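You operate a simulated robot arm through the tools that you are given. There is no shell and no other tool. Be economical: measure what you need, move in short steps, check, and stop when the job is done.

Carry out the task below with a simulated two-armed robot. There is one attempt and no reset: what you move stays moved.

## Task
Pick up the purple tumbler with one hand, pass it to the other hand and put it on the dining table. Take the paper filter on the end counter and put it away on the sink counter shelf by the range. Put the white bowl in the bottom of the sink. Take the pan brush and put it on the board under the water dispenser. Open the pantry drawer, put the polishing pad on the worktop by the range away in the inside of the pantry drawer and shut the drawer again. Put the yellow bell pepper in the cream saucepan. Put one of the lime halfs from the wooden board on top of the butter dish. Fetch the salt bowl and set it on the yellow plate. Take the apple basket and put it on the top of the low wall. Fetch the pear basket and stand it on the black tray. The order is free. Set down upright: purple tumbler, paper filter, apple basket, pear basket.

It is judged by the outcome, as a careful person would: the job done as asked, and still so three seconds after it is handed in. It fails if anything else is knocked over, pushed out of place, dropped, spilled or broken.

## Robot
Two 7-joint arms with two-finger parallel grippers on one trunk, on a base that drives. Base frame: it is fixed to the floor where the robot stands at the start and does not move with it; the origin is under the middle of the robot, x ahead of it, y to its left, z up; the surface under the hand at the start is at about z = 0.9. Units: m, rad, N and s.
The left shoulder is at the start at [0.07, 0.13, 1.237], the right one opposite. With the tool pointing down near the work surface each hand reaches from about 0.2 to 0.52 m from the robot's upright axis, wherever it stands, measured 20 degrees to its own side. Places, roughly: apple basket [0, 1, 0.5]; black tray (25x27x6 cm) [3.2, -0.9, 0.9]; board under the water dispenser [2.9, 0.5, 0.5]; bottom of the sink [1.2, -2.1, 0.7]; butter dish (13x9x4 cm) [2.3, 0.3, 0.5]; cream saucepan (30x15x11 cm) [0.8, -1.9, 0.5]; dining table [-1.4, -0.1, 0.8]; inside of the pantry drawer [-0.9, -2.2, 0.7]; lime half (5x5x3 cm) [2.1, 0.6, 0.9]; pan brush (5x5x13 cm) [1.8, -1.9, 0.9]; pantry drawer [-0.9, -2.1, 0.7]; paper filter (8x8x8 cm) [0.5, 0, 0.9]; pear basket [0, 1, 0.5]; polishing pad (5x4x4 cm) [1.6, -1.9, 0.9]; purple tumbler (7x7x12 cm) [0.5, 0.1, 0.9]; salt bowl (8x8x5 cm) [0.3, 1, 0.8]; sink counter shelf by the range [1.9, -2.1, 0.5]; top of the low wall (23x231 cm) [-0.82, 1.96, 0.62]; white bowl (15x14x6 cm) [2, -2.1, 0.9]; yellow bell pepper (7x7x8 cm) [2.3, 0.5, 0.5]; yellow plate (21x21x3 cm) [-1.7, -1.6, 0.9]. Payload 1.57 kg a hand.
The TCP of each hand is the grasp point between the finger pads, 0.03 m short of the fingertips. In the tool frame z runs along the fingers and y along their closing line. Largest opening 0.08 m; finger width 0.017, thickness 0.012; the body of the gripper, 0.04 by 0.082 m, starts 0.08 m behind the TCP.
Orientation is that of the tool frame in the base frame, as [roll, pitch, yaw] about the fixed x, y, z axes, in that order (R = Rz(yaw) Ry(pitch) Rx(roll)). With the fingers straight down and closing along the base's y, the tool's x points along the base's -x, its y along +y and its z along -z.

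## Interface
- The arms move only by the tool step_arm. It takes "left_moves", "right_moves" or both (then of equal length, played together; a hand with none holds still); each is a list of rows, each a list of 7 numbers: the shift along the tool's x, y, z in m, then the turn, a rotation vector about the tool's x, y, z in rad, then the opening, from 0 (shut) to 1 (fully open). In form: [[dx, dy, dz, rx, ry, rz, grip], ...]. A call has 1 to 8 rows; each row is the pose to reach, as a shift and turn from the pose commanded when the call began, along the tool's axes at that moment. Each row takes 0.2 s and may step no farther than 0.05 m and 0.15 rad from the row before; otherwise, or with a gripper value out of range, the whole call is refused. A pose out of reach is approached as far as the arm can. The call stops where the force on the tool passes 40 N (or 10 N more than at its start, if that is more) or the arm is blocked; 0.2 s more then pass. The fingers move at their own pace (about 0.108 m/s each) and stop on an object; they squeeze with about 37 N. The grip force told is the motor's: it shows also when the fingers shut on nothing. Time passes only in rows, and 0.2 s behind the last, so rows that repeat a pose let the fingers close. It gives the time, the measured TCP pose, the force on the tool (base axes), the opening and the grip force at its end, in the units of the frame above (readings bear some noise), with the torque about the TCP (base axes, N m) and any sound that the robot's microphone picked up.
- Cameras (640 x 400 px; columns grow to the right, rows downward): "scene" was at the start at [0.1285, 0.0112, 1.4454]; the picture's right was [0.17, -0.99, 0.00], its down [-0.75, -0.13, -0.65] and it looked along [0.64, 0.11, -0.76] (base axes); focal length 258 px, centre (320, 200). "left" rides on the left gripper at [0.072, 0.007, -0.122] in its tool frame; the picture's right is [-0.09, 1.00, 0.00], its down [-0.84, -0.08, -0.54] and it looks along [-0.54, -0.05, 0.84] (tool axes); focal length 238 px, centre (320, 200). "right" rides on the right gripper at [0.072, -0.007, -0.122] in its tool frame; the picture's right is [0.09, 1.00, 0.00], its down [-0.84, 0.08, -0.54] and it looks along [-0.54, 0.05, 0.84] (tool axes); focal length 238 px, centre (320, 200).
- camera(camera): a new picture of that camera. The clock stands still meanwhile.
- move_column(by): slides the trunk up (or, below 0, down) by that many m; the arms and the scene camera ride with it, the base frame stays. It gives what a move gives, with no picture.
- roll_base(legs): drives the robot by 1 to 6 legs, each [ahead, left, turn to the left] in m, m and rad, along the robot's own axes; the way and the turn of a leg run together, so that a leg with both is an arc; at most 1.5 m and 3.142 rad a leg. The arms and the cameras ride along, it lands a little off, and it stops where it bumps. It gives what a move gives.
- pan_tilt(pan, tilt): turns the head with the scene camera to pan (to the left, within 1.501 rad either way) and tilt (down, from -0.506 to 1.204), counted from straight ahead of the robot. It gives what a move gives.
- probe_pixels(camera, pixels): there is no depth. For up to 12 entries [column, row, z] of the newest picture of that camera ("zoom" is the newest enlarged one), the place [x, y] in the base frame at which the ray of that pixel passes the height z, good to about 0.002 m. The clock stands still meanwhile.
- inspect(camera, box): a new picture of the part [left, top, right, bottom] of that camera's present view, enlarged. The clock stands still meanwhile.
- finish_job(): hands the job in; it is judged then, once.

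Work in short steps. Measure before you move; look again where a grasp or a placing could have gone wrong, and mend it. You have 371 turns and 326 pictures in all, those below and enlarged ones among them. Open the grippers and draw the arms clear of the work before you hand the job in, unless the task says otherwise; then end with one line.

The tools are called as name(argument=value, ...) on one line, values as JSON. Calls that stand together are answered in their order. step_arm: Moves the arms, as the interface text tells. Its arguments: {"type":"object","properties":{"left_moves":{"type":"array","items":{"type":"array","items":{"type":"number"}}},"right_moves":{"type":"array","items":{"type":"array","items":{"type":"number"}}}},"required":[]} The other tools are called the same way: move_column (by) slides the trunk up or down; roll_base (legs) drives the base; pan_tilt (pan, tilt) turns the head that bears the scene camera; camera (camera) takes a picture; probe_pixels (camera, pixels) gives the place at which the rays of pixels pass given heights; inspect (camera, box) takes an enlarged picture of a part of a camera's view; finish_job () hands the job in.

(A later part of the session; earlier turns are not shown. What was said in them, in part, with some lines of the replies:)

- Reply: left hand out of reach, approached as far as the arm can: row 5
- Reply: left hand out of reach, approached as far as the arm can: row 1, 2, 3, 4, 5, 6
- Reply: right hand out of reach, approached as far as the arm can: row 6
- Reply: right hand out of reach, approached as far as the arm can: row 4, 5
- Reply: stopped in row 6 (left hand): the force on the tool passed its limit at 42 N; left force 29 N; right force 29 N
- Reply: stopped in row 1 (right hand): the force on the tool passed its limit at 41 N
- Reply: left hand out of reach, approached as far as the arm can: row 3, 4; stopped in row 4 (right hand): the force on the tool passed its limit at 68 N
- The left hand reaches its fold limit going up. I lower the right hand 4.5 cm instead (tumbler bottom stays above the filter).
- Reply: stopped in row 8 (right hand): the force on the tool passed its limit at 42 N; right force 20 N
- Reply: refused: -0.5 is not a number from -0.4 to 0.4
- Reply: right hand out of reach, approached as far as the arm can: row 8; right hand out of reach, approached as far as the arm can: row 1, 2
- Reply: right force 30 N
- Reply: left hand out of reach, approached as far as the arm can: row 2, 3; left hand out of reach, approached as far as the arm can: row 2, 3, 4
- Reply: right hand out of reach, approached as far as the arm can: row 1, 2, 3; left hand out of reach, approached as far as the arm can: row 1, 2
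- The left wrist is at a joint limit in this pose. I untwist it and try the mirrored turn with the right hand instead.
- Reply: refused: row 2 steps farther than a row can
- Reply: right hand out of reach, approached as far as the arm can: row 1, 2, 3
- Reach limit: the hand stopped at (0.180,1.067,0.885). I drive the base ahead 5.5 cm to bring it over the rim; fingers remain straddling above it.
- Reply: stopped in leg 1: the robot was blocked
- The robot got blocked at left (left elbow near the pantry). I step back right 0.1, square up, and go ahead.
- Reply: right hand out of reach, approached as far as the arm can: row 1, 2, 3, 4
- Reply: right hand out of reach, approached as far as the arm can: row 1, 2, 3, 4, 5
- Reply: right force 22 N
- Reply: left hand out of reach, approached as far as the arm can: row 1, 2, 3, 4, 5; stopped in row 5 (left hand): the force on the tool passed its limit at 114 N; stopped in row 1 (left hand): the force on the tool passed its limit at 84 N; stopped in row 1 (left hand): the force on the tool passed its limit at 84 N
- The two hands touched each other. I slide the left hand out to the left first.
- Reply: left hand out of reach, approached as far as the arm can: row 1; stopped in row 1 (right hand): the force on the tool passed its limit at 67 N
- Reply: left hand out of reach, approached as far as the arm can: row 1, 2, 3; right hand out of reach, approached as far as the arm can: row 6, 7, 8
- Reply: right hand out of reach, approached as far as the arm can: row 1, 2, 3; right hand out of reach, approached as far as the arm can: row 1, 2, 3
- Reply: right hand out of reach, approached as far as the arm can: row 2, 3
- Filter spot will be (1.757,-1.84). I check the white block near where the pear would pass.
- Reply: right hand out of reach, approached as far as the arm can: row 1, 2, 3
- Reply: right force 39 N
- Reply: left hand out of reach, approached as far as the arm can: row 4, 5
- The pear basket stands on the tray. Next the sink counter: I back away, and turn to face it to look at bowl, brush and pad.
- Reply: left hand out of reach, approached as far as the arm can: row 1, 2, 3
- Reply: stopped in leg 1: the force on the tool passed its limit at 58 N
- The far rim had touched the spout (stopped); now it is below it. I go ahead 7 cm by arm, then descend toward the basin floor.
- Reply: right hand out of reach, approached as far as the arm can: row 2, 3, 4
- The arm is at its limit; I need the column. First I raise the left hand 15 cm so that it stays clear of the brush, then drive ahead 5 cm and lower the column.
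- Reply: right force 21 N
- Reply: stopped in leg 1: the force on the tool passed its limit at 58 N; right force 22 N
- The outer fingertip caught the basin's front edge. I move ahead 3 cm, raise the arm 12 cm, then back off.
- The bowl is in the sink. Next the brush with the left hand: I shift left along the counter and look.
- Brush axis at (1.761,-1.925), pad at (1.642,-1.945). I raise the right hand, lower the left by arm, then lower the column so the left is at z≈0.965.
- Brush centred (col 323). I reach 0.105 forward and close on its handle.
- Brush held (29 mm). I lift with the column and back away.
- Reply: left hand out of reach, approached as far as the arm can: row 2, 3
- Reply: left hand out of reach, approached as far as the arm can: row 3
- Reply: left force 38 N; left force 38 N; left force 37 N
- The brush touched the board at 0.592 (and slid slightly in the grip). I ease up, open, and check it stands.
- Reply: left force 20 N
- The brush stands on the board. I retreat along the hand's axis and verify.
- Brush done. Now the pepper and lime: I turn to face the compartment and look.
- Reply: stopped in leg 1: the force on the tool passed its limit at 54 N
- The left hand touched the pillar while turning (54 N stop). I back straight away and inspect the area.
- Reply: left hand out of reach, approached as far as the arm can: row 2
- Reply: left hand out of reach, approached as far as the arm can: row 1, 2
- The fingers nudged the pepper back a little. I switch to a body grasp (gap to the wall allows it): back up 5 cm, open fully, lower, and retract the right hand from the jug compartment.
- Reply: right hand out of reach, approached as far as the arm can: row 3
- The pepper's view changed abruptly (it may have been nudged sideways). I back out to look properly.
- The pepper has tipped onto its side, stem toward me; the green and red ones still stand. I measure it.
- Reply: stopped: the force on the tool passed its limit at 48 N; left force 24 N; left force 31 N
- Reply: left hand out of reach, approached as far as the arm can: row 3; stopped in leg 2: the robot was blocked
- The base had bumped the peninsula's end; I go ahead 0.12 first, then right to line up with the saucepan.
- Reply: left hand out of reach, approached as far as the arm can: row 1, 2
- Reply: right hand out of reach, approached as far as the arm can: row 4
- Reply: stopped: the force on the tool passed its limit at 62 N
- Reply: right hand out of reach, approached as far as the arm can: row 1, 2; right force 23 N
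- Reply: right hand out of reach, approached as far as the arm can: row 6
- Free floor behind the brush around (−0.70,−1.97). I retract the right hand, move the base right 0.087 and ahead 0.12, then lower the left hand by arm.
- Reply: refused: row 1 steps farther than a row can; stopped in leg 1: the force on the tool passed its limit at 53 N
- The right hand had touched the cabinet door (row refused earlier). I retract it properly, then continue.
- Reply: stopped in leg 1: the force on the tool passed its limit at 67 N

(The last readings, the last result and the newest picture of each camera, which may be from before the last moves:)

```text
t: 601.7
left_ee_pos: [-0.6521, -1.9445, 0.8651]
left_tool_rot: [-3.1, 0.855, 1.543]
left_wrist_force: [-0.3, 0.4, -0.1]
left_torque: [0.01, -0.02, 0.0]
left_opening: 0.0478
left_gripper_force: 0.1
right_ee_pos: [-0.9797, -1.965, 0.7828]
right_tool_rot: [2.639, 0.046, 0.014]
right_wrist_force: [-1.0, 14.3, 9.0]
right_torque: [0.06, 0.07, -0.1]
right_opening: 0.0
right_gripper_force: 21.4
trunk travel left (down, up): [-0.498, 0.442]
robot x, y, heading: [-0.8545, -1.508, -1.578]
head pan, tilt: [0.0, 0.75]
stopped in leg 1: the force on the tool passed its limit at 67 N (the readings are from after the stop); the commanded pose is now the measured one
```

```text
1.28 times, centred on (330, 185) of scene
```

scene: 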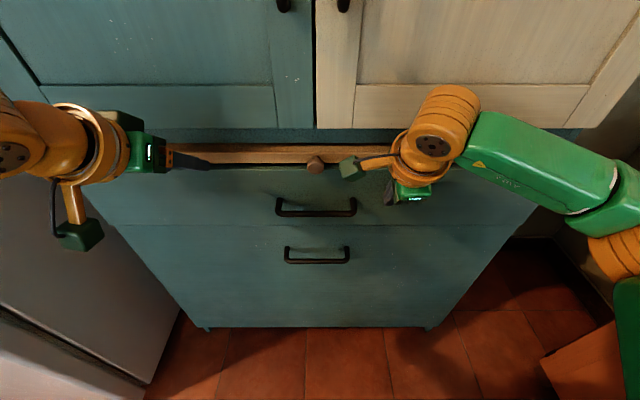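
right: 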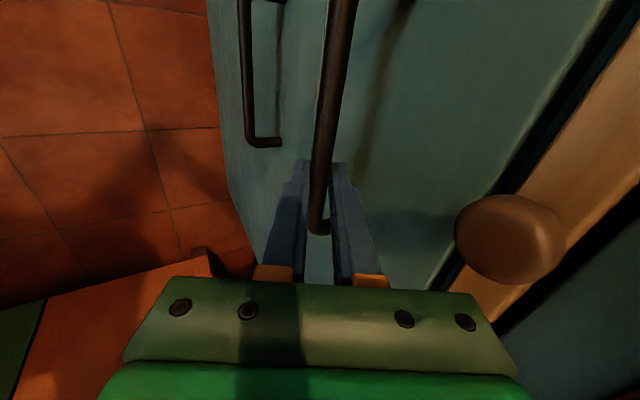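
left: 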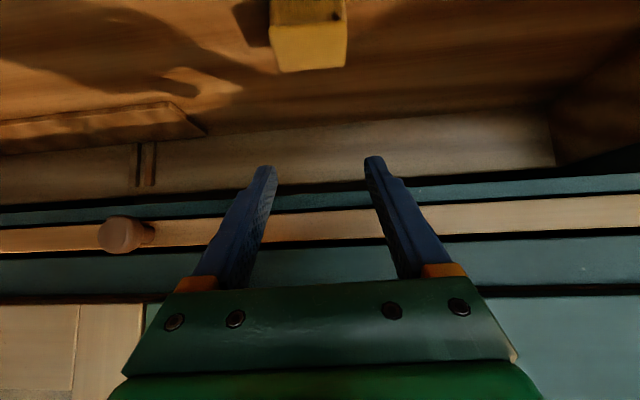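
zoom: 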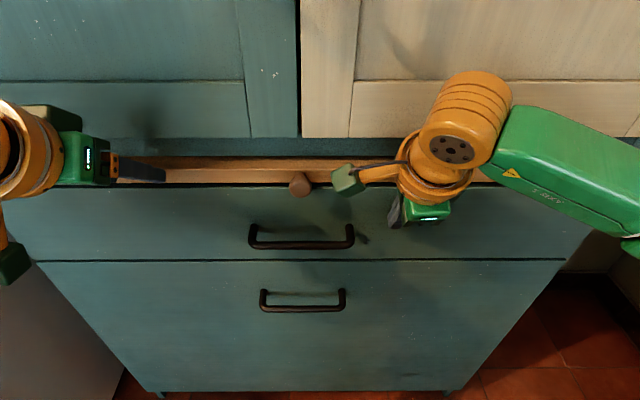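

The drawer is shut. Last item: the lime half. I back off, raise, and drive back to the lime board, turning to face +y.

roll_base(legs=[[-0.44, 0, 0.006]])

move_column(by=0.4)

roll_base(legs=[[0, 1.45, 0], [0, 1.45, 0], [0, 0, 1.57], [0, 0, 1.57]])

pan_tilt(pan=0, tilt=0.6)

camera(camera="scene")

```text
t: 604.3
left_ee_pos: [-0.6492, -1.5117, 0.8612]
left_tool_rot: [-3.105, 0.851, 1.547]
left_wrist_force: [0.8, -0.5, 0.0]
left_torque: [0.01, 0.01, -0.01]
left_opening: 0.0479
left_gripper_force: 0.0
right_ee_pos: [-0.9778, -1.5322, 0.7776]
right_tool_rot: [2.645, 0.047, 0.019]
right_wrist_force: [-0.6, 0.0, 0.2]
right_torque: [-0.01, -0.03, 0.01]
right_opening: 0.0001
right_gripper_force: 21.2
trunk travel left (down, up): [-0.498, 0.442]
robot x, y, heading: [-0.8552, -1.072, -1.57]
head pan, tilt: [0.0, 0.75]
```

```text
t: 608.1
left_ee_pos: [-0.648, -1.5124, 1.2622]
left_tool_rot: [-3.104, 0.848, 1.549]
left_wrist_force: [0.2, -0.4, 0.1]
left_torque: [-0.01, -0.01, 0.0]
left_opening: 0.0478
left_gripper_force: 0.1
right_ee_pos: [-0.978, -1.5328, 1.1793]
right_tool_rot: [2.645, 0.046, 0.02]
right_wrist_force: [-0.1, -0.2, 0.7]
right_torque: [0.02, -0.01, 0.0]
right_opening: 0.0
right_gripper_force: 21.2
trunk travel left (down, up): [-0.898, 0.042]
robot x, y, heading: [-0.8536, -1.0741, -1.572]
head pan, tilt: [0.0, 0.75]
```

```text
t: 629.4
left_ee_pos: [1.7527, -0.631, 1.2611]
left_tool_rot: [-3.103, 0.847, -1.6]
left_wrist_force: [-0.3, -0.3, 0.1]
left_torque: [-0.01, -0.01, 0.0]
left_opening: 0.0479
left_gripper_force: 0.1
right_ee_pos: [2.0814, -0.6122, 1.1774]
right_tool_rot: [2.646, 0.045, -3.126]
right_wrist_force: [-0.3, 0.0, 0.7]
right_torque: [-0.03, 0.02, 0.03]
right_opening: 0.0001
right_gripper_force: 21.5
trunk travel left (down, up): [-0.898, 0.042]
robot x, y, heading: [1.9588, -1.0709, 1.567]
head pan, tilt: [0.0, 0.75]
```

```text
t: 630.1
left_ee_pos: [1.7519, -0.632, 1.2621]
left_tool_rot: [-3.102, 0.849, -1.599]
left_wrist_force: [0.4, -1.4, 0.0]
left_torque: [0.03, -0.03, 0.02]
left_opening: 0.0479
left_gripper_force: 0.0
right_ee_pos: [2.0813, -0.6131, 1.1786]
right_tool_rot: [2.646, 0.046, -3.128]
right_wrist_force: [0.3, -0.2, -0.6]
right_torque: [0.01, -0.02, -0.04]
right_opening: 0.0001
right_gripper_force: 21.8
trunk travel left (down, up): [-0.898, 0.042]
robot x, y, heading: [1.963, -1.0713, 1.57]
head pan, tilt: [0.0, 0.6]
```

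```text
47 pictures are left
```

scene: 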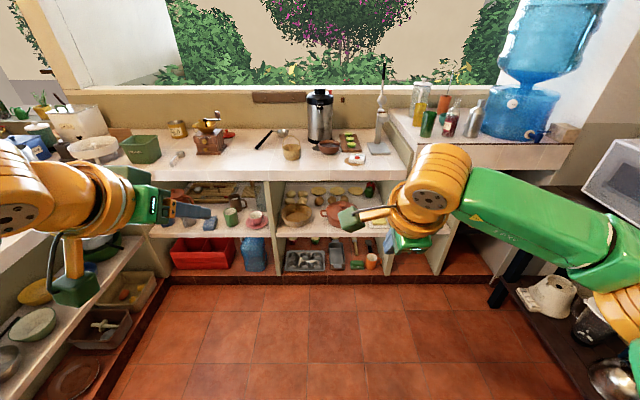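

I drive closer and zoom on the lime board.

roll_base(legs=[[0.5, -0.2, 0]])

pan_tilt(pan=0, tilt=0.7)

inspect(camera="scene", box=[200, 80, 420, 240])

```text
t: 633.2
left_ee_pos: [1.9661, -0.1407, 1.2617]
left_tool_rot: [-3.102, 0.85, -1.611]
left_wrist_force: [0.2, -0.3, -0.2]
left_torque: [0.0, -0.02, -0.02]
left_opening: 0.0482
left_gripper_force: 0.0
right_ee_pos: [2.294, -0.1256, 1.1793]
right_tool_rot: [2.643, 0.047, -3.138]
right_wrist_force: [0.4, -0.2, -0.5]
right_torque: [0.01, 0.03, -0.04]
right_opening: 0.0
right_gripper_force: 21.6
trunk travel left (down, up): [-0.898, 0.042]
robot x, y, heading: [2.1665, -0.5814, 1.556]
head pan, tilt: [0.0, 0.6]
```

```text
t: 633.9
left_ee_pos: [1.9662, -0.1404, 1.2619]
left_tool_rot: [-3.104, 0.849, -1.611]
left_wrist_force: [0.0, 0.2, 0.0]
left_torque: [0.03, 0.01, 0.01]
left_opening: 0.0479
left_gripper_force: 0.0
right_ee_pos: [2.2947, -0.1265, 1.1778]
right_tool_rot: [2.644, 0.045, -3.139]
right_wrist_force: [-0.4, 0.1, -0.4]
right_torque: [0.03, 0.03, -0.01]
right_opening: 0.0
right_gripper_force: 21.2
trunk travel left (down, up): [-0.898, 0.042]
robot x, y, heading: [2.1663, -0.5845, 1.554]
head pan, tilt: [0.0, 0.7]
```

```text
2.50 times, centred on (310, 160) of scene
```

zoom: 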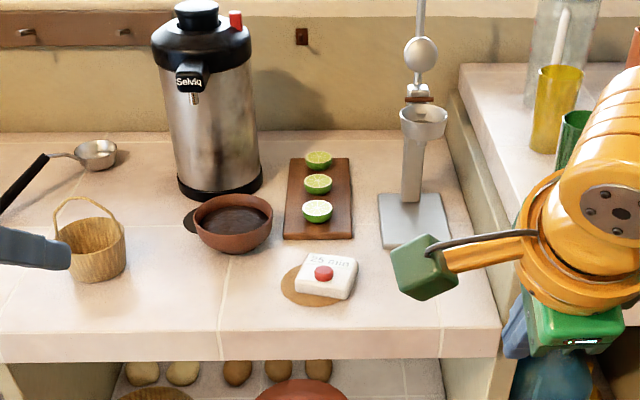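

probe_pixels(camera="zoom", pixels=[[317, 209, 0.89], [317, 209, 0.87], [303, 209, 0.88], [332, 209, 0.88], [318, 184, 0.88], [325, 298, 0.86], [326, 262, 0.9], [300, 240, 0.86], [352, 240, 0.86], [410, 245, 0.86], [250, 358, 0.78], [250, 333, 0.86]])

```text
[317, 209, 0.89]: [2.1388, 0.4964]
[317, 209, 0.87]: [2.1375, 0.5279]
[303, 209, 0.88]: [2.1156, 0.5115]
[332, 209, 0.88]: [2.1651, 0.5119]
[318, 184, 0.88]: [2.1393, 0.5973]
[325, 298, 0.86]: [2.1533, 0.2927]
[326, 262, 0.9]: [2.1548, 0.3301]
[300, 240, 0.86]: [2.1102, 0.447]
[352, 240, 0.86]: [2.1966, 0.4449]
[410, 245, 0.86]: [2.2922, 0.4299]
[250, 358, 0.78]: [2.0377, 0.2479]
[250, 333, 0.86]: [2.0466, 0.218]
```

Nearest lime ≈(2.138,0.48–0.50), counter z≈0.87. I tuck the right hand up/back, move the left hand above the lime by base, and lower the column partly.

step_arm(right_moves=[[0, -0.008, -0.038, 0, 0, 0, 0], [0, -0.015, -0.076, 0, 0, 0, 0], [0, -0.022, -0.115, 0, 0, 0, 0], [0, -0.03, -0.153, 0, 0, 0, 0]], left_moves=[[0, 0, 0, 0, 0, 0, 0.9], [0, 0, 0, 0, 0, 0, 0.9], [0, 0, 0, 0, 0, 0, 0.9], [0, 0, 0, 0, 0, 0, 0.9]])

roll_base(legs=[[0, -0.18, 0.01], [0.45, 0, 0]])

move_column(by=-0.12)

camera(camera="left")

camera(camera="scene")

```text
t: 634.9
left_ee_pos: [1.9662, -0.1406, 1.2617]
left_tool_rot: [-3.103, 0.851, -1.61]
left_wrist_force: [0.2, -0.2, -0.5]
left_torque: [0.0, 0.01, 0.0]
left_opening: 0.072
left_gripper_force: 0.0
right_ee_pos: [2.2917, -0.2244, 1.3005]
right_tool_rot: [2.645, 0.046, -3.141]
right_wrist_force: [0.0, -0.1, -0.1]
right_torque: [0.01, -0.01, -0.02]
right_opening: 0.0
right_gripper_force: 21.3
trunk travel left (down, up): [-0.898, 0.042]
robot x, y, heading: [2.1638, -0.5828, 1.551]
head pan, tilt: [0.0, 0.7]
```

```text
t: 638.7
left_ee_pos: [2.1402, 0.2951, 1.2634]
left_tool_rot: [-3.102, 0.853, -1.588]
left_wrist_force: [0.1, 0.1, 0.3]
left_torque: [0.01, 0.02, 0.03]
left_opening: 0.0719
left_gripper_force: 0.1
right_ee_pos: [2.4673, 0.2191, 1.3027]
right_tool_rot: [2.642, 0.044, -3.118]
right_wrist_force: [-0.6, -0.6, -0.1]
right_torque: [0.03, 0.0, 0.0]
right_opening: 0.0
right_gripper_force: 21.6
trunk travel left (down, up): [-0.898, 0.042]
robot x, y, heading: [2.3494, -0.1378, 1.578]
head pan, tilt: [0.0, 0.7]
```

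```text
t: 640.2
left_ee_pos: [2.1403, 0.2967, 1.142]
left_tool_rot: [-3.104, 0.85, -1.588]
left_wrist_force: [-0.2, -1.2, 0.0]
left_torque: [0.01, 0.01, -0.01]
left_opening: 0.0717
left_gripper_force: 0.0
right_ee_pos: [2.4653, 0.2227, 1.1806]
right_tool_rot: [2.647, 0.046, -3.117]
right_wrist_force: [-0.8, 0.0, -0.1]
right_torque: [-0.04, 0.0, 0.01]
right_opening: 0.0
right_gripper_force: 21.0
trunk travel left (down, up): [-0.778, 0.162]
robot x, y, heading: [2.3505, -0.1393, 1.58]
head pan, tilt: [0.0, 0.7]
```

```text
45 pictures are left
```

left: 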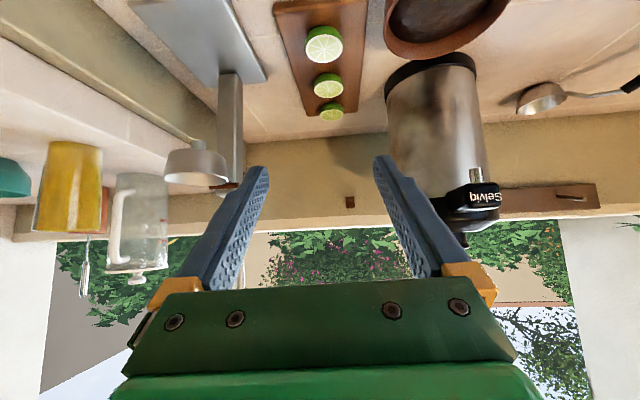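

```text
44 pictures are left
```

scene: 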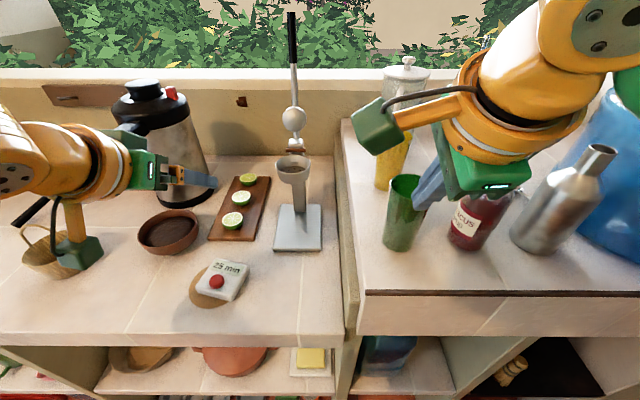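

probe_pixels(camera="left", pixels=[[325, 45, 0.9], [325, 45, 0.89], [307, 45, 0.9], [343, 45, 0.9]])

probe_pixels(camera="scene", pixels=[[232, 219, 0.9], [232, 219, 0.89], [405, 178, 1.08], [405, 245, 0.95], [215, 283, 0.91]])

step_arm(left_moves=[[0.005, 0, 0.045, 0, 0, 0, 0.9], [0.01, 0, 0.09, 0, 0, 0, 0.9], [0.015, 0, 0.135, 0, 0, 0, 0.9]])

camera(camera="left")

```text
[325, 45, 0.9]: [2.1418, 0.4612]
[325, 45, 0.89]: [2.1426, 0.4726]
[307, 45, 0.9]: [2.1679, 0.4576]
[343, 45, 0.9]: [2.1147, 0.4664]
```

```text
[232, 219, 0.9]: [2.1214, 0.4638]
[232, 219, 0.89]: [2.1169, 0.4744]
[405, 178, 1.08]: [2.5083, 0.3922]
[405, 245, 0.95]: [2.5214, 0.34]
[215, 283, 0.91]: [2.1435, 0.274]
```

```text
t: 641.0
left_ee_pos: [2.1465, 0.3878, 1.0409]
left_tool_rot: [-3.103, 0.848, -1.59]
left_wrist_force: [-1.0, 0.4, -0.2]
left_torque: [0.01, -0.01, 0.0]
left_opening: 0.072
left_gripper_force: 0.1
right_ee_pos: [2.4663, 0.2219, 1.1811]
right_tool_rot: [2.647, 0.045, -3.115]
right_wrist_force: [1.1, -0.5, 1.1]
right_torque: [0.01, 0.0, -0.02]
right_opening: 0.0001
right_gripper_force: 20.9
trunk travel left (down, up): [-0.778, 0.162]
robot x, y, heading: [2.3487, -0.138, 1.575]
head pan, tilt: [0.0, 0.7]
```

```text
43 pictures are left
```

left: 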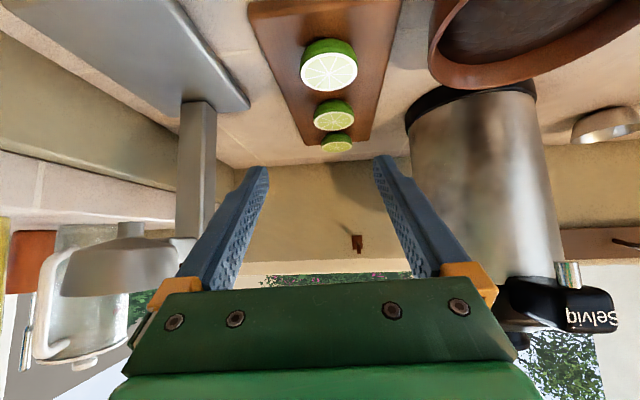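

probe_pixels(camera="left", pixels=[[329, 62, 0.9], [329, 62, 0.91], [301, 68, 0.9], [357, 68, 0.9]])

step_arm(left_moves=[[0.018, 0.003, 0.042, 0, 0, 0, 0.9], [0.036, 0.005, 0.08, 0, 0, 0, 0.9]])

camera(camera="left")

```text
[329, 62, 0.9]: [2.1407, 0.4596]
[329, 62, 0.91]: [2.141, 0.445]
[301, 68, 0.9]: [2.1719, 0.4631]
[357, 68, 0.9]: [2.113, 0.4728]
```

```text
t: 641.6
left_ee_pos: [2.1432, 0.4264, 0.9617]
left_tool_rot: [-3.102, 0.847, -1.589]
left_wrist_force: [-0.1, 0.6, -0.1]
left_torque: [-0.02, 0.0, -0.01]
left_opening: 0.072
left_gripper_force: 0.0
right_ee_pos: [2.4667, 0.2223, 1.18]
right_tool_rot: [2.646, 0.045, -3.115]
right_wrist_force: [-0.9, 0.1, 0.4]
right_torque: [-0.01, -0.05, -0.02]
right_opening: 0.0002
right_gripper_force: 21.2
trunk travel left (down, up): [-0.778, 0.162]
robot x, y, heading: [2.3478, -0.1396, 1.578]
head pan, tilt: [0.0, 0.7]
```

```text
42 pictures are left
```

left: 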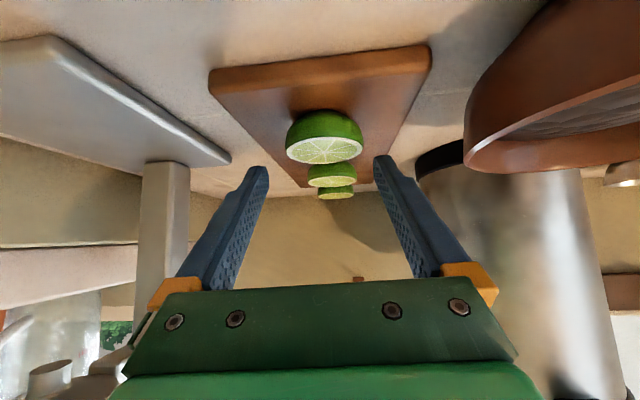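

Centred. I finish the descent and close on the lime.

step_arm(left_moves=[[0.01, 0.001, 0.026, 0, 0, 0, 0.9], [0.02, 0.002, 0.05, 0, 0, 0, 0.9], [0.02, 0.002, 0.05, 0, 0, 0, 0.4], [0.02, 0.002, 0.05, 0, 0, 0, 0], [0.02, 0.002, 0.05, 0, 0, 0, 0]])

camera(camera="left")

```text
t: 642.2
left_ee_pos: [2.145, 0.4454, 0.9393]
left_tool_rot: [-3.107, 0.893, -1.596]
left_wrist_force: [1.1, -10.7, 29.7]
left_torque: [0.26, 1.07, 0.39]
left_opening: 0.0704
left_gripper_force: 0.1
right_ee_pos: [2.468, 0.2136, 1.1835]
right_tool_rot: [2.637, 0.042, -3.115]
right_wrist_force: [-1.0, 0.0, -0.1]
right_torque: [-0.03, 0.01, -0.04]
right_opening: 0.0001
right_gripper_force: 21.3
trunk travel left (down, up): [-0.778, 0.162]
robot x, y, heading: [2.3475, -0.1402, 1.58]
head pan, tilt: [0.0, 0.7]
stopped in row 2 (left hand): the force on the tool passed its limit at 51 N (the readings are from after the stop); the commanded pose is now the measured one
```

```text
41 pictures are left
```

left: 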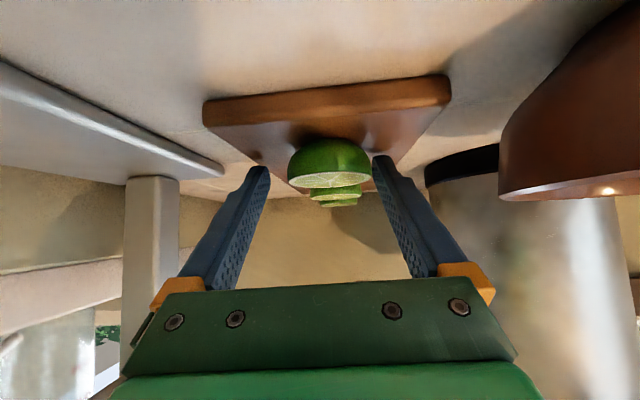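

The fingertip touched the board (z≈0.912), so the lime is right between the fingers. I ease up 5 mm and close.

step_arm(left_moves=[[-0.004, 0, -0.003, 0, 0, 0, 0.9], [-0.004, 0, -0.003, 0, 0, 0, 0.4], [-0.004, 0, -0.003, 0, 0, 0, 0], [-0.004, 0, -0.003, 0, 0, 0, 0], [-0.004, 0, -0.003, 0, 0, 0, 0]])

camera(camera="left")

```text
t: 643.4
left_ee_pos: [2.1404, 0.4457, 0.9396]
left_tool_rot: [-3.104, 0.882, -1.588]
left_wrist_force: [-13.5, 6.5, 30.1]
left_torque: [0.57, 0.83, 0.21]
left_opening: 0.0438
left_gripper_force: 20.0
right_ee_pos: [2.4629, 0.2152, 1.1826]
right_tool_rot: [2.641, 0.047, -3.116]
right_wrist_force: [0.7, 0.0, -0.1]
right_torque: [-0.04, 0.0, 0.01]
right_opening: 0.0
right_gripper_force: 21.5
trunk travel left (down, up): [-0.778, 0.162]
robot x, y, heading: [2.3485, -0.1401, 1.581]
head pan, tilt: [0.0, 0.7]
```

```text
40 pictures are left
```

left: 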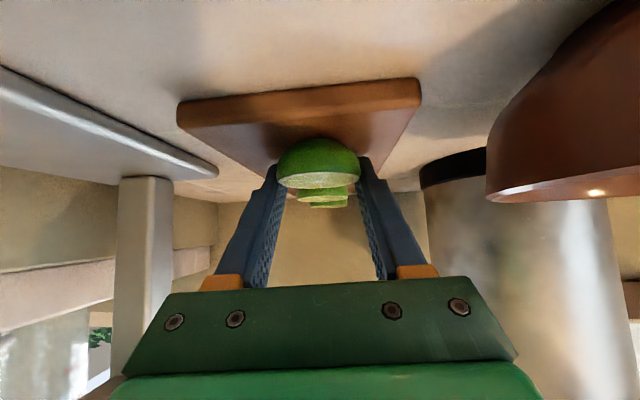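

The closing finger rubbed on the board; I lift straight up now and check the lime and board.

step_arm(left_moves=[[-0.015, 0, -0.012, 0, 0, 0, 0], [-0.04, 0, -0.034, 0, 0, 0, 0], [-0.07, 0, -0.06, 0, 0, 0, 0]])

camera(camera="left")

inspect(camera="scene", box=[100, 130, 340, 330])

```text
t: 644.2
left_ee_pos: [2.1425, 0.446, 1.0288]
left_tool_rot: [-3.107, 0.872, -1.593]
left_wrist_force: [0.5, -0.7, -0.2]
left_torque: [0.01, -0.02, -0.05]
left_opening: 0.0437
left_gripper_force: 20.1
right_ee_pos: [2.4667, 0.2208, 1.1812]
right_tool_rot: [2.645, 0.045, -3.115]
right_wrist_force: [0.3, 0.1, 0.4]
right_torque: [0.01, -0.01, -0.01]
right_opening: 0.0001
right_gripper_force: 21.8
trunk travel left (down, up): [-0.778, 0.162]
robot x, y, heading: [2.3495, -0.1401, 1.579]
head pan, tilt: [0.0, 0.7]
```

```text
39 pictures are left
```

left: 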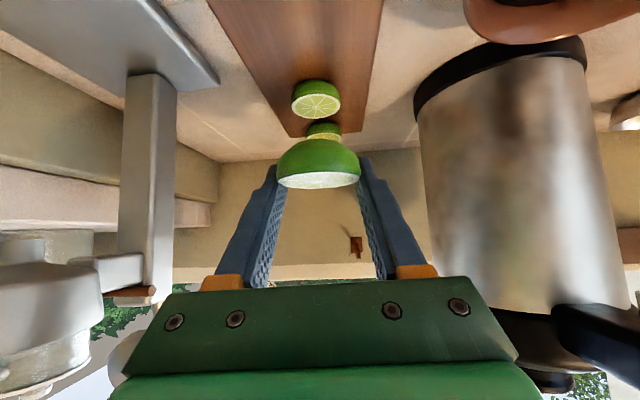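

```text
2.00 times, centred on (220, 230) of scene
```

zoom: 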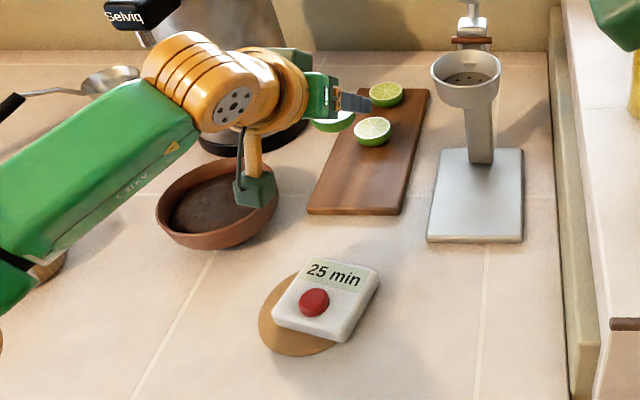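

Lime half is held. I back out, lower the column to the shelf level and line up with the butter dish.

roll_base(legs=[[-0.42, 0, -0.02]])

move_column(by=-0.4)

move_column(by=-0.02)

roll_base(legs=[[0, -0.18, 0]])

pan_tilt(pan=0.2, tilt=0.6)

camera(camera="scene")

```text
t: 646.8
left_ee_pos: [2.1489, 0.0281, 1.0284]
left_tool_rot: [-3.105, 0.872, -1.606]
left_wrist_force: [0.6, 0.8, -1.0]
left_torque: [0.0, -0.02, -0.03]
left_opening: 0.0436
left_gripper_force: 20.2
right_ee_pos: [2.4711, -0.2012, 1.1795]
right_tool_rot: [2.646, 0.045, -3.129]
right_wrist_force: [-0.8, -0.1, 0.4]
right_torque: [-0.02, 0.0, 0.05]
right_opening: 0.0001
right_gripper_force: 21.4
trunk travel left (down, up): [-0.778, 0.162]
robot x, y, heading: [2.3514, -0.5613, 1.564]
head pan, tilt: [0.0, 0.7]
```

```text
t: 650.6
left_ee_pos: [2.1496, 0.0275, 0.6299]
left_tool_rot: [-3.106, 0.874, -1.605]
left_wrist_force: [-0.3, -0.4, 0.2]
left_torque: [0.0, -0.04, 0.0]
left_opening: 0.0437
left_gripper_force: 20.4
right_ee_pos: [2.472, -0.2018, 0.7812]
right_tool_rot: [2.644, 0.046, -3.129]
right_wrist_force: [-0.1, 0.5, -0.2]
right_torque: [0.01, 0.01, -0.01]
right_opening: 0.0
right_gripper_force: 21.1
trunk travel left (down, up): [-0.378, 0.562]
robot x, y, heading: [2.3459, -0.5611, 1.572]
head pan, tilt: [0.0, 0.7]
```

```text
t: 651.3
left_ee_pos: [2.149, 0.0273, 0.6091]
left_tool_rot: [-3.107, 0.873, -1.607]
left_wrist_force: [-0.4, 0.8, -0.4]
left_torque: [-0.03, 0.0, 0.02]
left_opening: 0.0434
left_gripper_force: 20.0
right_ee_pos: [2.4703, -0.2023, 0.7607]
right_tool_rot: [2.643, 0.045, -3.128]
right_wrist_force: [0.1, 0.0, -0.3]
right_torque: [0.02, -0.02, -0.03]
right_opening: 0.0
right_gripper_force: 20.9
trunk travel left (down, up): [-0.358, 0.582]
robot x, y, heading: [2.3496, -0.5635, 1.566]
head pan, tilt: [0.0, 0.7]
```

```text
t: 652.8
left_ee_pos: [2.3319, 0.0256, 0.6095]
left_tool_rot: [-3.107, 0.873, -1.603]
left_wrist_force: [-0.3, -0.2, 0.2]
left_torque: [-0.01, -0.01, 0.01]
left_opening: 0.0435
left_gripper_force: 19.9
right_ee_pos: [2.6527, -0.2032, 0.7599]
right_tool_rot: [2.647, 0.045, -3.129]
right_wrist_force: [0.4, 0.5, 0.0]
right_torque: [0.0, 0.04, -0.02]
right_opening: 0.0001
right_gripper_force: 21.6
trunk travel left (down, up): [-0.358, 0.582]
robot x, y, heading: [2.535, -0.5611, 1.567]
head pan, tilt: [0.0, 0.7]
```

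```text
t: 653.5
left_ee_pos: [2.3314, 0.027, 0.6099]
left_tool_rot: [-3.106, 0.872, -1.605]
left_wrist_force: [-0.4, -0.1, 0.2]
left_torque: [-0.01, -0.01, 0.02]
left_opening: 0.0433
left_gripper_force: 19.8
right_ee_pos: [2.6519, -0.2036, 0.7606]
right_tool_rot: [2.645, 0.045, -3.128]
right_wrist_force: [-0.2, -0.2, 0.0]
right_torque: [0.0, -0.03, 0.0]
right_opening: 0.0001
right_gripper_force: 21.5
trunk travel left (down, up): [-0.358, 0.582]
robot x, y, heading: [2.5315, -0.5633, 1.566]
head pan, tilt: [0.201, 0.6]
```

```text
37 pictures are left
```

scene: 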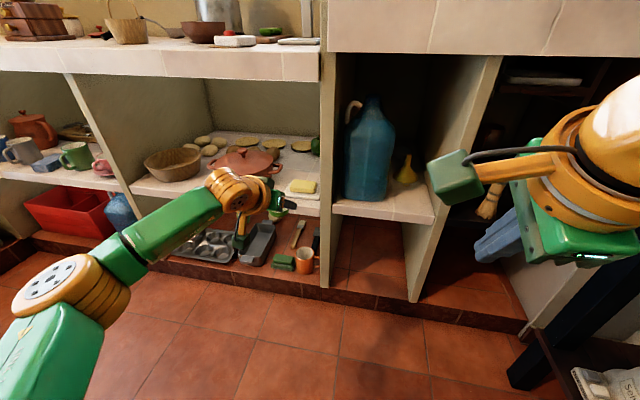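

inspect(camera="scene", box=[210, 140, 340, 240])

camera(camera="left")

```text
4.00 times, centred on (275, 190) of scene
```

zoom: 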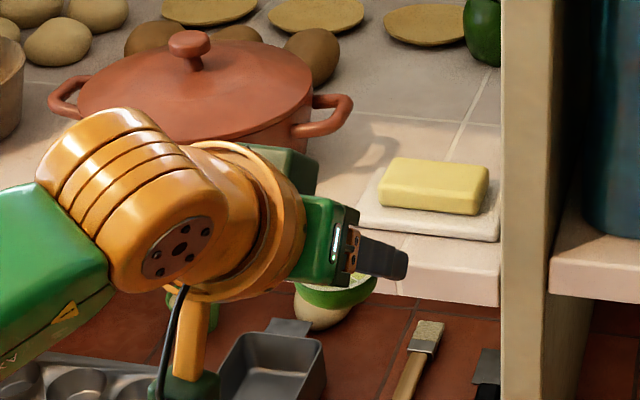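

```text
35 pictures are left
```

left: 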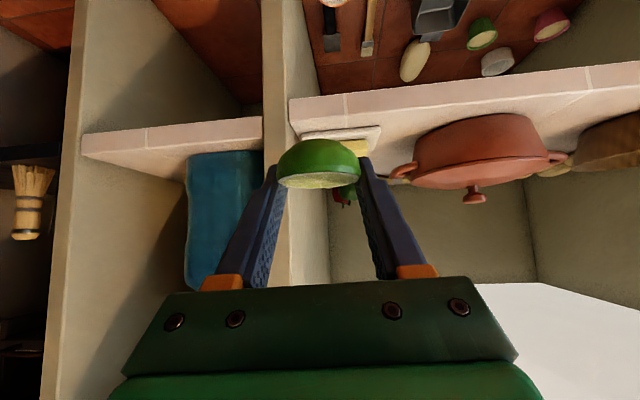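

probe_pixels(camera="zoom", pixels=[[435, 178, 0.515], [435, 178, 0.5], [378, 205, 0.5], [490, 210, 0.5], [432, 210, 0.49], [500, 300, 0.45], [500, 270, 0.475]])

probe_pixels(camera="left", pixels=[[342, 135, 0.475], [358, 148, 0.515], [303, 136, 0.475], [380, 128, 0.475], [290, 118, 0.46]])

```text
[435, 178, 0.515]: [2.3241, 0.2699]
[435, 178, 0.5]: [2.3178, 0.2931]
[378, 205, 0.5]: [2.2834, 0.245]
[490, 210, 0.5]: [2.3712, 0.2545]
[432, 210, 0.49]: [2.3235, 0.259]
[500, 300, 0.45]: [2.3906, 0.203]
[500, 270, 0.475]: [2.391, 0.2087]
```

```text
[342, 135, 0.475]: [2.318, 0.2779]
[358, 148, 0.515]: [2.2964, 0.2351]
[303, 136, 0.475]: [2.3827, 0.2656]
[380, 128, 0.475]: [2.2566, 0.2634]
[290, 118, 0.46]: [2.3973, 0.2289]
```

Butter top centre ≈(2.323,0.285,0.51). I drive in 0.248 and look from the wrist camera.

roll_base(legs=[[0.248, 0.009, 0]])

move_column(by=-0.04)

camera(camera="left")

pan_tilt(pan=0.6, tilt=0.7)

inspect(camera="scene", box=[220, 130, 460, 330])

```text
t: 655.4
left_ee_pos: [2.3228, 0.2799, 0.6089]
left_tool_rot: [-3.106, 0.872, -1.604]
left_wrist_force: [-0.3, -0.7, 0.5]
left_torque: [0.0, -0.02, 0.0]
left_opening: 0.0436
left_gripper_force: 19.9
right_ee_pos: [2.6458, 0.0501, 0.7618]
right_tool_rot: [2.646, 0.045, -3.13]
right_wrist_force: [-0.4, -0.7, 0.5]
right_torque: [-0.03, 0.0, 0.04]
right_opening: 0.0
right_gripper_force: 21.2
trunk travel left (down, up): [-0.358, 0.582]
robot x, y, heading: [2.5229, -0.3125, 1.567]
head pan, tilt: [0.201, 0.6]
```

```text
t: 656.2
left_ee_pos: [2.3229, 0.2796, 0.5692]
left_tool_rot: [-3.107, 0.875, -1.604]
left_wrist_force: [-0.5, -0.4, -0.3]
left_torque: [0.02, 0.02, 0.0]
left_opening: 0.0435
left_gripper_force: 19.9
right_ee_pos: [2.6453, 0.0503, 0.7206]
right_tool_rot: [2.645, 0.045, -3.126]
right_wrist_force: [-0.4, -0.1, 0.1]
right_torque: [0.0, 0.01, 0.01]
right_opening: 0.0
right_gripper_force: 21.4
trunk travel left (down, up): [-0.318, 0.622]
robot x, y, heading: [2.5238, -0.31, 1.566]
head pan, tilt: [0.201, 0.6]
```

```text
34 pictures are left
```

left: 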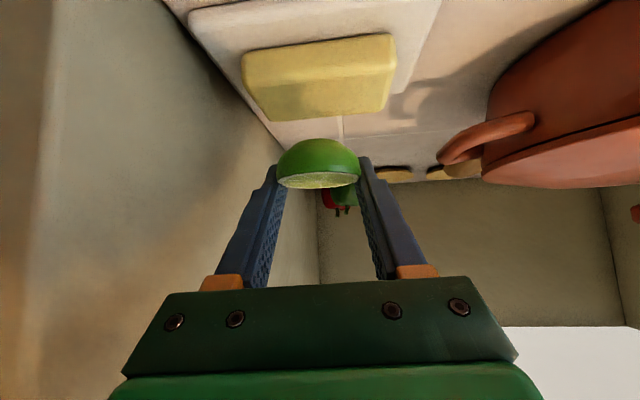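

```text
t: 657.1
left_ee_pos: [2.3227, 0.2792, 0.5692]
left_tool_rot: [-3.106, 0.872, -1.605]
left_wrist_force: [-0.7, -0.3, 0.4]
left_torque: [0.01, -0.01, 0.0]
left_opening: 0.0436
left_gripper_force: 19.9
right_ee_pos: [2.6457, 0.05, 0.7209]
right_tool_rot: [2.646, 0.044, -3.128]
right_wrist_force: [0.2, 0.0, -0.1]
right_torque: [0.05, -0.04, 0.0]
right_opening: 0.0
right_gripper_force: 21.5
trunk travel left (down, up): [-0.318, 0.622]
robot x, y, heading: [2.5257, -0.3119, 1.571]
head pan, tilt: [0.6, 0.7]
```

```text
2.00 times, centred on (340, 230) of scene
```

zoom: 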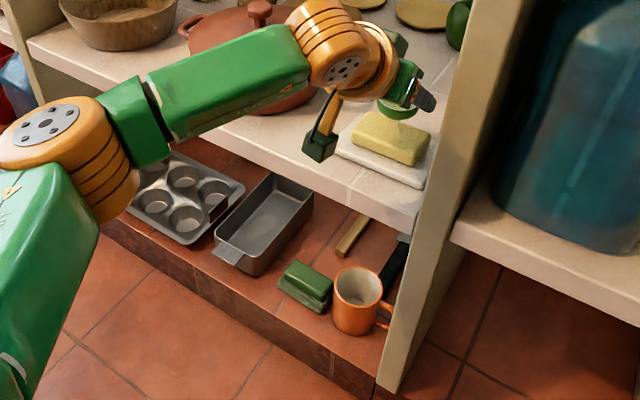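

probe_pixels(camera="left", pixels=[[320, 75, 0.515], [320, 75, 0.505], [320, 115, 0.49], [320, 42, 0.515], [318, 155, 0.555], [318, 180, 0.57]])

probe_pixels(camera="zoom", pixels=[[388, 132, 0.515], [388, 132, 0.505], [405, 112, 0.55]])

```text
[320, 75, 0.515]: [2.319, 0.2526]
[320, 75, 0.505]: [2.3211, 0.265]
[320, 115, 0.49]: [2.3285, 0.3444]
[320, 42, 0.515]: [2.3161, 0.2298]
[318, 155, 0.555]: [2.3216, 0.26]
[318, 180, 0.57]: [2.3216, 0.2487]
```

```text
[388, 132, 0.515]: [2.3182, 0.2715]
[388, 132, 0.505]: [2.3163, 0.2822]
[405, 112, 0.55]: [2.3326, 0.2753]
```

Lime (y≈0.26–0.28) is right above the butter (y≈0.27). I lower in small steps.

move_column(by=-0.02)

move_column(by=-0.007)

inspect(camera="scene", box=[320, 140, 460, 260])

```text
t: 657.7
left_ee_pos: [2.3237, 0.279, 0.5498]
left_tool_rot: [-3.108, 0.875, -1.604]
left_wrist_force: [-0.1, -0.6, -0.5]
left_torque: [-0.04, 0.0, 0.01]
left_opening: 0.0439
left_gripper_force: 19.9
right_ee_pos: [2.6449, 0.0497, 0.7022]
right_tool_rot: [2.645, 0.046, -3.129]
right_wrist_force: [0.1, -0.5, 0.6]
right_torque: [0.01, -0.01, 0.0]
right_opening: 0.0
right_gripper_force: 21.2
trunk travel left (down, up): [-0.298, 0.642]
robot x, y, heading: [2.5243, -0.3106, 1.57]
head pan, tilt: [0.6, 0.7]
```

```text
t: 658.3
left_ee_pos: [2.3232, 0.2804, 0.5426]
left_tool_rot: [-3.108, 0.872, -1.603]
left_wrist_force: [0.4, 0.2, 0.0]
left_torque: [0.01, 0.0, 0.02]
left_opening: 0.0433
left_gripper_force: 20.1
right_ee_pos: [2.6459, 0.0499, 0.6931]
right_tool_rot: [2.645, 0.045, -3.128]
right_wrist_force: [0.5, 0.0, -0.6]
right_torque: [0.0, 0.0, 0.04]
right_opening: 0.0001
right_gripper_force: 20.6
trunk travel left (down, up): [-0.291, 0.649]
robot x, y, heading: [2.5276, -0.3122, 1.565]
head pan, tilt: [0.6, 0.7]
```

```text
3.33 times, centred on (390, 200) of scene
```

zoom: 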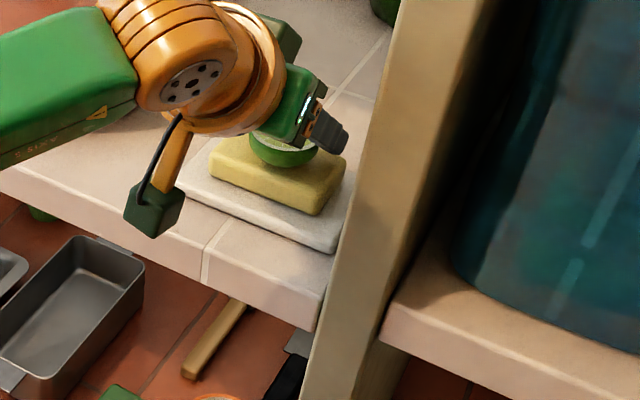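

The lime is over the butter with a small gap. I continue down.

move_column(by=-0.008)

move_column(by=-0.006)

move_column(by=-0.005)

inspect(camera="scene", box=[320, 130, 460, 250])

```text
t: 658.9
left_ee_pos: [2.3225, 0.279, 0.54]
left_tool_rot: [-3.108, 0.884, -1.606]
left_wrist_force: [-4.5, 8.9, 19.8]
left_torque: [0.53, 0.44, -0.09]
left_opening: 0.0436
left_gripper_force: 19.7
right_ee_pos: [2.6453, 0.0479, 0.6874]
right_tool_rot: [2.64, 0.044, -3.129]
right_wrist_force: [-0.2, -0.3, -0.2]
right_torque: [-0.02, -0.02, 0.01]
right_opening: 0.0002
right_gripper_force: 21.5
trunk travel left (down, up): [-0.283, 0.657]
robot x, y, heading: [2.5245, -0.3128, 1.566]
head pan, tilt: [0.6, 0.7]
```

```text
t: 659.3
left_ee_pos: [2.3234, 0.2802, 0.5394]
left_tool_rot: [-3.106, 0.898, -1.606]
left_wrist_force: [0.5, -0.8, 15.3]
left_torque: [-0.16, 0.24, -0.05]
left_opening: 0.0434
left_gripper_force: 19.8
right_ee_pos: [2.6468, 0.0475, 0.6823]
right_tool_rot: [2.64, 0.044, -3.127]
right_wrist_force: [-0.1, 0.9, 0.6]
right_torque: [0.05, 0.04, -0.03]
right_opening: 0.0
right_gripper_force: 21.7
trunk travel left (down, up): [-0.278, 0.662]
robot x, y, heading: [2.5218, -0.311, 1.566]
head pan, tilt: [0.6, 0.7]
stopped: the force on the tool passed its limit at 44 N (the readings are from after the stop); the commanded pose is now the measured one
```

```text
t: 660.0
left_ee_pos: [2.3232, 0.2816, 0.5408]
left_tool_rot: [-3.105, 0.909, -1.605]
left_wrist_force: [0.8, 0.4, 16.8]
left_torque: [-0.17, 0.11, -0.17]
left_opening: 0.0436
left_gripper_force: 19.9
right_ee_pos: [2.6445, 0.0468, 0.6782]
right_tool_rot: [2.641, 0.042, -3.128]
right_wrist_force: [0.0, 0.5, 0.5]
right_torque: [-0.04, -0.05, 0.02]
right_opening: 0.0
right_gripper_force: 20.9
trunk travel left (down, up): [-0.274, 0.666]
robot x, y, heading: [2.5256, -0.3092, 1.563]
head pan, tilt: [0.6, 0.7]
stopped: the force on the tool passed its limit at 41 N (the readings are from after the stop); the commanded pose is now the measured one
```

```text
3.33 times, centred on (390, 190) of scene
```

zoom: 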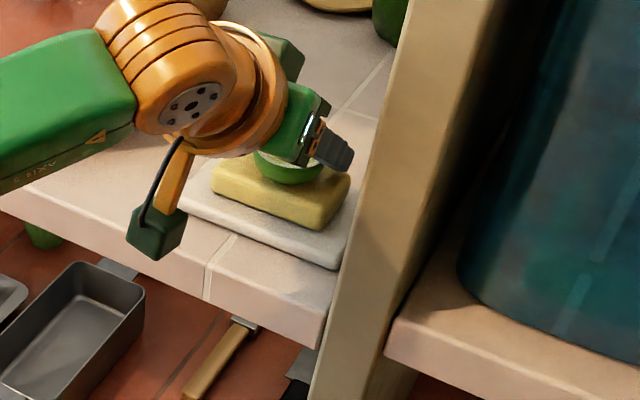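

The lime rests on the butter. I ease up a little, open, and raise away.

move_column(by=0.012)

step_arm(left_moves=[[0, 0, 0, 0, 0, 0, 0.65], [0, 0, 0, 0, 0, 0, 0.8], [0, 0, 0, 0, 0, 0, 0.8]])

move_column(by=0.05)

camera(camera="left")

```text
t: 660.6
left_ee_pos: [2.3211, 0.2828, 0.5458]
left_tool_rot: [-3.106, 0.895, -1.602]
left_wrist_force: [-1.3, -0.2, 0.2]
left_torque: [-0.01, 0.0, 0.0]
left_opening: 0.0433
left_gripper_force: 19.7
right_ee_pos: [2.6457, 0.0514, 0.6903]
right_tool_rot: [2.646, 0.045, -3.127]
right_wrist_force: [0.2, 1.2, -0.1]
right_torque: [0.03, 0.0, 0.01]
right_opening: 0.0
right_gripper_force: 21.1
trunk travel left (down, up): [-0.286, 0.654]
robot x, y, heading: [2.5212, -0.3065, 1.567]
head pan, tilt: [0.6, 0.7]
```

```text
t: 661.4
left_ee_pos: [2.3225, 0.2827, 0.5465]
left_tool_rot: [-3.103, 0.897, -1.602]
left_wrist_force: [0.2, -0.1, -0.5]
left_torque: [0.01, 0.01, 0.02]
left_opening: 0.0639
left_gripper_force: 0.0
right_ee_pos: [2.6447, 0.051, 0.6894]
right_tool_rot: [2.643, 0.046, -3.128]
right_wrist_force: [-0.7, -0.5, -0.3]
right_torque: [0.01, 0.0, 0.02]
right_opening: 0.0
right_gripper_force: 22.0
trunk travel left (down, up): [-0.286, 0.654]
robot x, y, heading: [2.5264, -0.3093, 1.569]
head pan, tilt: [0.6, 0.7]
```

```text
t: 662.3
left_ee_pos: [2.3221, 0.283, 0.5951]
left_tool_rot: [-3.102, 0.899, -1.602]
left_wrist_force: [0.6, 0.7, -0.2]
left_torque: [0.02, -0.01, 0.0]
left_opening: 0.0637
left_gripper_force: 0.0
right_ee_pos: [2.6456, 0.0521, 0.7389]
right_tool_rot: [2.645, 0.045, -3.127]
right_wrist_force: [-0.3, 0.4, 0.0]
right_torque: [0.0, 0.02, 0.04]
right_opening: 0.0
right_gripper_force: 21.0
trunk travel left (down, up): [-0.336, 0.604]
robot x, y, heading: [2.5243, -0.3091, 1.567]
head pan, tilt: [0.6, 0.7]
```

```text
30 pictures are left
```

left: 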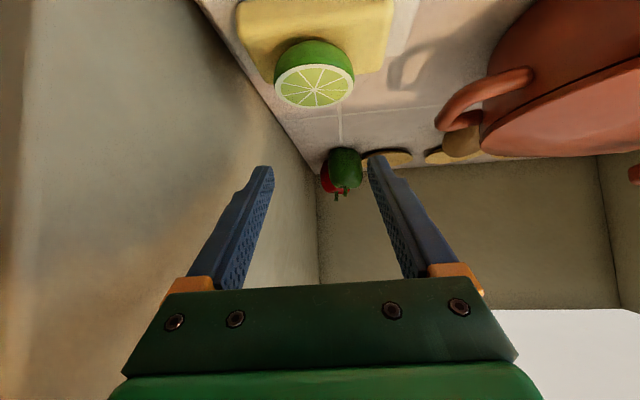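

The lime sits on the butter. I back out and inspect its placement.

roll_base(legs=[[-0.35, 0, 0]])

pan_tilt(pan=0.2, tilt=0.5)

inspect(camera="scene", box=[210, 60, 370, 240])

```text
t: 664.5
left_ee_pos: [2.3215, -0.0608, 0.5962]
left_tool_rot: [-3.102, 0.895, -1.604]
left_wrist_force: [0.3, -0.6, -1.0]
left_torque: [0.01, -0.01, 0.02]
left_opening: 0.064
left_gripper_force: 0.0
right_ee_pos: [2.6445, -0.2952, 0.7387]
right_tool_rot: [2.642, 0.045, -3.128]
right_wrist_force: [0.2, -0.1, -0.8]
right_torque: [-0.04, 0.02, 0.01]
right_opening: 0.0
right_gripper_force: 21.2
trunk travel left (down, up): [-0.336, 0.604]
robot x, y, heading: [2.5245, -0.6536, 1.566]
head pan, tilt: [0.6, 0.7]
```

```text
t: 665.4
left_ee_pos: [2.3228, -0.0614, 0.5969]
left_tool_rot: [-3.103, 0.897, -1.604]
left_wrist_force: [0.0, 0.1, -0.4]
left_torque: [0.0, 0.01, -0.02]
left_opening: 0.0638
left_gripper_force: 0.0
right_ee_pos: [2.644, -0.2953, 0.7383]
right_tool_rot: [2.646, 0.047, -3.128]
right_wrist_force: [-0.1, -0.3, -0.3]
right_torque: [-0.01, 0.0, -0.03]
right_opening: 0.0001
right_gripper_force: 21.2
trunk travel left (down, up): [-0.336, 0.604]
robot x, y, heading: [2.5255, -0.6557, 1.564]
head pan, tilt: [0.201, 0.499]
```

```text
2.22 times, centred on (290, 150) of scene
```

zoom: 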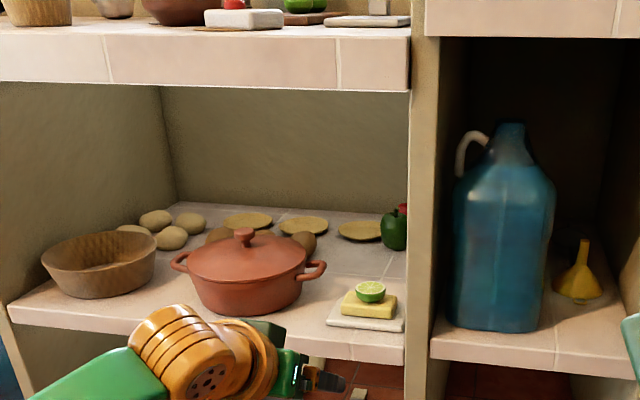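

The lime half rests on the butter dish. I raise up and check how far the lime board shifted.

move_column(by=0.4)

move_column(by=0.15)

pan_tilt(pan=0.35, tilt=0.65)

inspect(camera="scene", box=[220, 80, 400, 220])

```text
t: 669.2
left_ee_pos: [2.3225, -0.0611, 0.9964]
left_tool_rot: [-3.102, 0.898, -1.604]
left_wrist_force: [0.2, 0.5, -0.3]
left_torque: [0.01, 0.04, -0.05]
left_opening: 0.0637
left_gripper_force: 0.1
right_ee_pos: [2.6442, -0.2942, 1.1388]
right_tool_rot: [2.643, 0.045, -3.131]
right_wrist_force: [-0.2, 0.8, -0.4]
right_torque: [0.02, 0.01, 0.0]
right_opening: 0.0
right_gripper_force: 21.1
trunk travel left (down, up): [-0.736, 0.204]
robot x, y, heading: [2.5223, -0.6535, 1.563]
head pan, tilt: [0.201, 0.499]
```

```text
t: 671.0
left_ee_pos: [2.3215, -0.061, 1.1465]
left_tool_rot: [-3.103, 0.897, -1.604]
left_wrist_force: [-1.1, -0.4, -0.3]
left_torque: [-0.01, -0.02, 0.02]
left_opening: 0.0638
left_gripper_force: 0.1
right_ee_pos: [2.6444, -0.2936, 1.2884]
right_tool_rot: [2.643, 0.045, -3.13]
right_wrist_force: [0.4, 0.0, -0.5]
right_torque: [0.0, -0.01, 0.02]
right_opening: 0.0
right_gripper_force: 21.3
trunk travel left (down, up): [-0.886, 0.054]
robot x, y, heading: [2.5247, -0.6541, 1.562]
head pan, tilt: [0.201, 0.499]
```

```text
t: 671.7
left_ee_pos: [2.3222, -0.0611, 1.1459]
left_tool_rot: [-3.103, 0.897, -1.603]
left_wrist_force: [-0.3, 0.7, 0.2]
left_torque: [0.0, -0.01, -0.02]
left_opening: 0.064
left_gripper_force: 0.0
right_ee_pos: [2.6442, -0.2946, 1.2896]
right_tool_rot: [2.642, 0.046, -3.13]
right_wrist_force: [0.5, 0.1, -0.8]
right_torque: [-0.01, 0.02, -0.05]
right_opening: 0.0003
right_gripper_force: 20.9
trunk travel left (down, up): [-0.886, 0.054]
robot x, y, heading: [2.5193, -0.655, 1.564]
head pan, tilt: [0.351, 0.649]
```

```text
2.86 times, centred on (310, 150) of scene
```

zoom: 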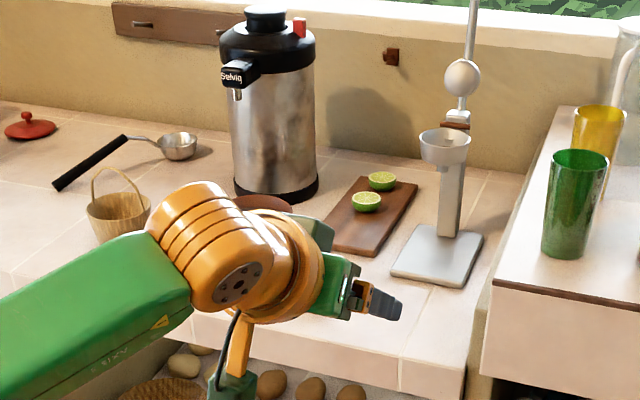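

probe_pixels(camera="zoom", pixels=[[372, 254, 0.912], [372, 254, 0.86], [367, 203, 0.92], [381, 181, 0.92]])

```text
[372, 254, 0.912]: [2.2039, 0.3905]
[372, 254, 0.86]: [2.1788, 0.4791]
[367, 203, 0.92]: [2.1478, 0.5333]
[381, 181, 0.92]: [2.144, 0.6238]
```

The board barely moved (limes shifted under 1 cm). I open both grippers, draw back from the counter, and hand in.

step_arm(left_moves=[[0, 0, 0, 0, 0, 0, 1], [0, 0, 0, 0, 0, 0, 1], [0, 0, 0, 0, 0, 0, 1]], right_moves=[[0, 0, 0, 0, 0, 0, 1], [0, 0, 0, 0, 0, 0, 1], [0, 0, 0, 0, 0, 0, 1]])

roll_base(legs=[[-0.2, 0, 0]])

camera(camera="scene")

```text
t: 672.5
left_ee_pos: [2.3217, -0.0603, 1.1453]
left_tool_rot: [-3.103, 0.897, -1.604]
left_wrist_force: [0.1, -0.8, 0.7]
left_torque: [0.01, 0.01, 0.02]
left_opening: 0.0799
left_gripper_force: 0.1
right_ee_pos: [2.6449, -0.2931, 1.2885]
right_tool_rot: [2.645, 0.045, -3.13]
right_wrist_force: [0.1, -0.3, -0.8]
right_torque: [0.02, 0.04, -0.01]
right_opening: 0.0799
right_gripper_force: 0.1
trunk travel left (down, up): [-0.886, 0.054]
robot x, y, heading: [2.5231, -0.6526, 1.566]
head pan, tilt: [0.351, 0.649]
```

```text
t: 674.1
left_ee_pos: [2.3216, -0.2578, 1.1432]
left_tool_rot: [-3.103, 0.892, -1.608]
left_wrist_force: [-0.5, 0.6, 0.2]
left_torque: [0.01, 0.01, 0.02]
left_opening: 0.0798
left_gripper_force: 0.0
right_ee_pos: [2.6438, -0.4916, 1.2882]
right_tool_rot: [2.65, 0.046, -3.131]
right_wrist_force: [0.2, 1.0, -0.4]
right_torque: [-0.05, 0.01, -0.01]
right_opening: 0.0798
right_gripper_force: 0.0
trunk travel left (down, up): [-0.886, 0.054]
robot x, y, heading: [2.5239, -0.8537, 1.558]
head pan, tilt: [0.351, 0.649]
```

```text
27 pictures are left
```

scene: 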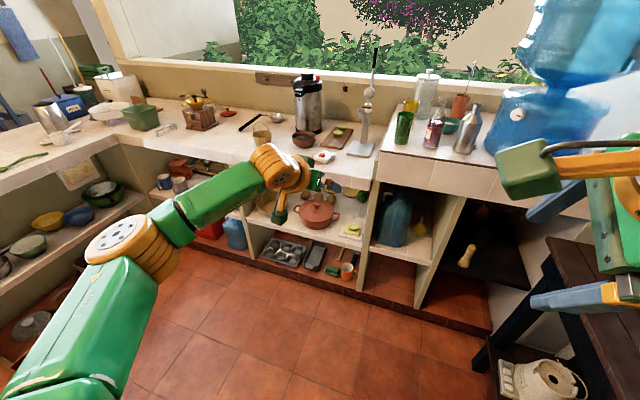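

Everything is in place, the grippers are open and the arms are clear: lime on the butter (355,228), brush on the board (467,257). I hand the job in.

finish_job()

```text
The job is handed in.
```

All ten tasks were carried out and the job is handed in. Along the way the yellow pepper tipped over before I picked it up, the wooden lime board shifted by less than about 1 cm, and the arms touched a pillar, the faucet and a cabinet door without moving them. I did not go back at the end to re-check the items placed earlier.
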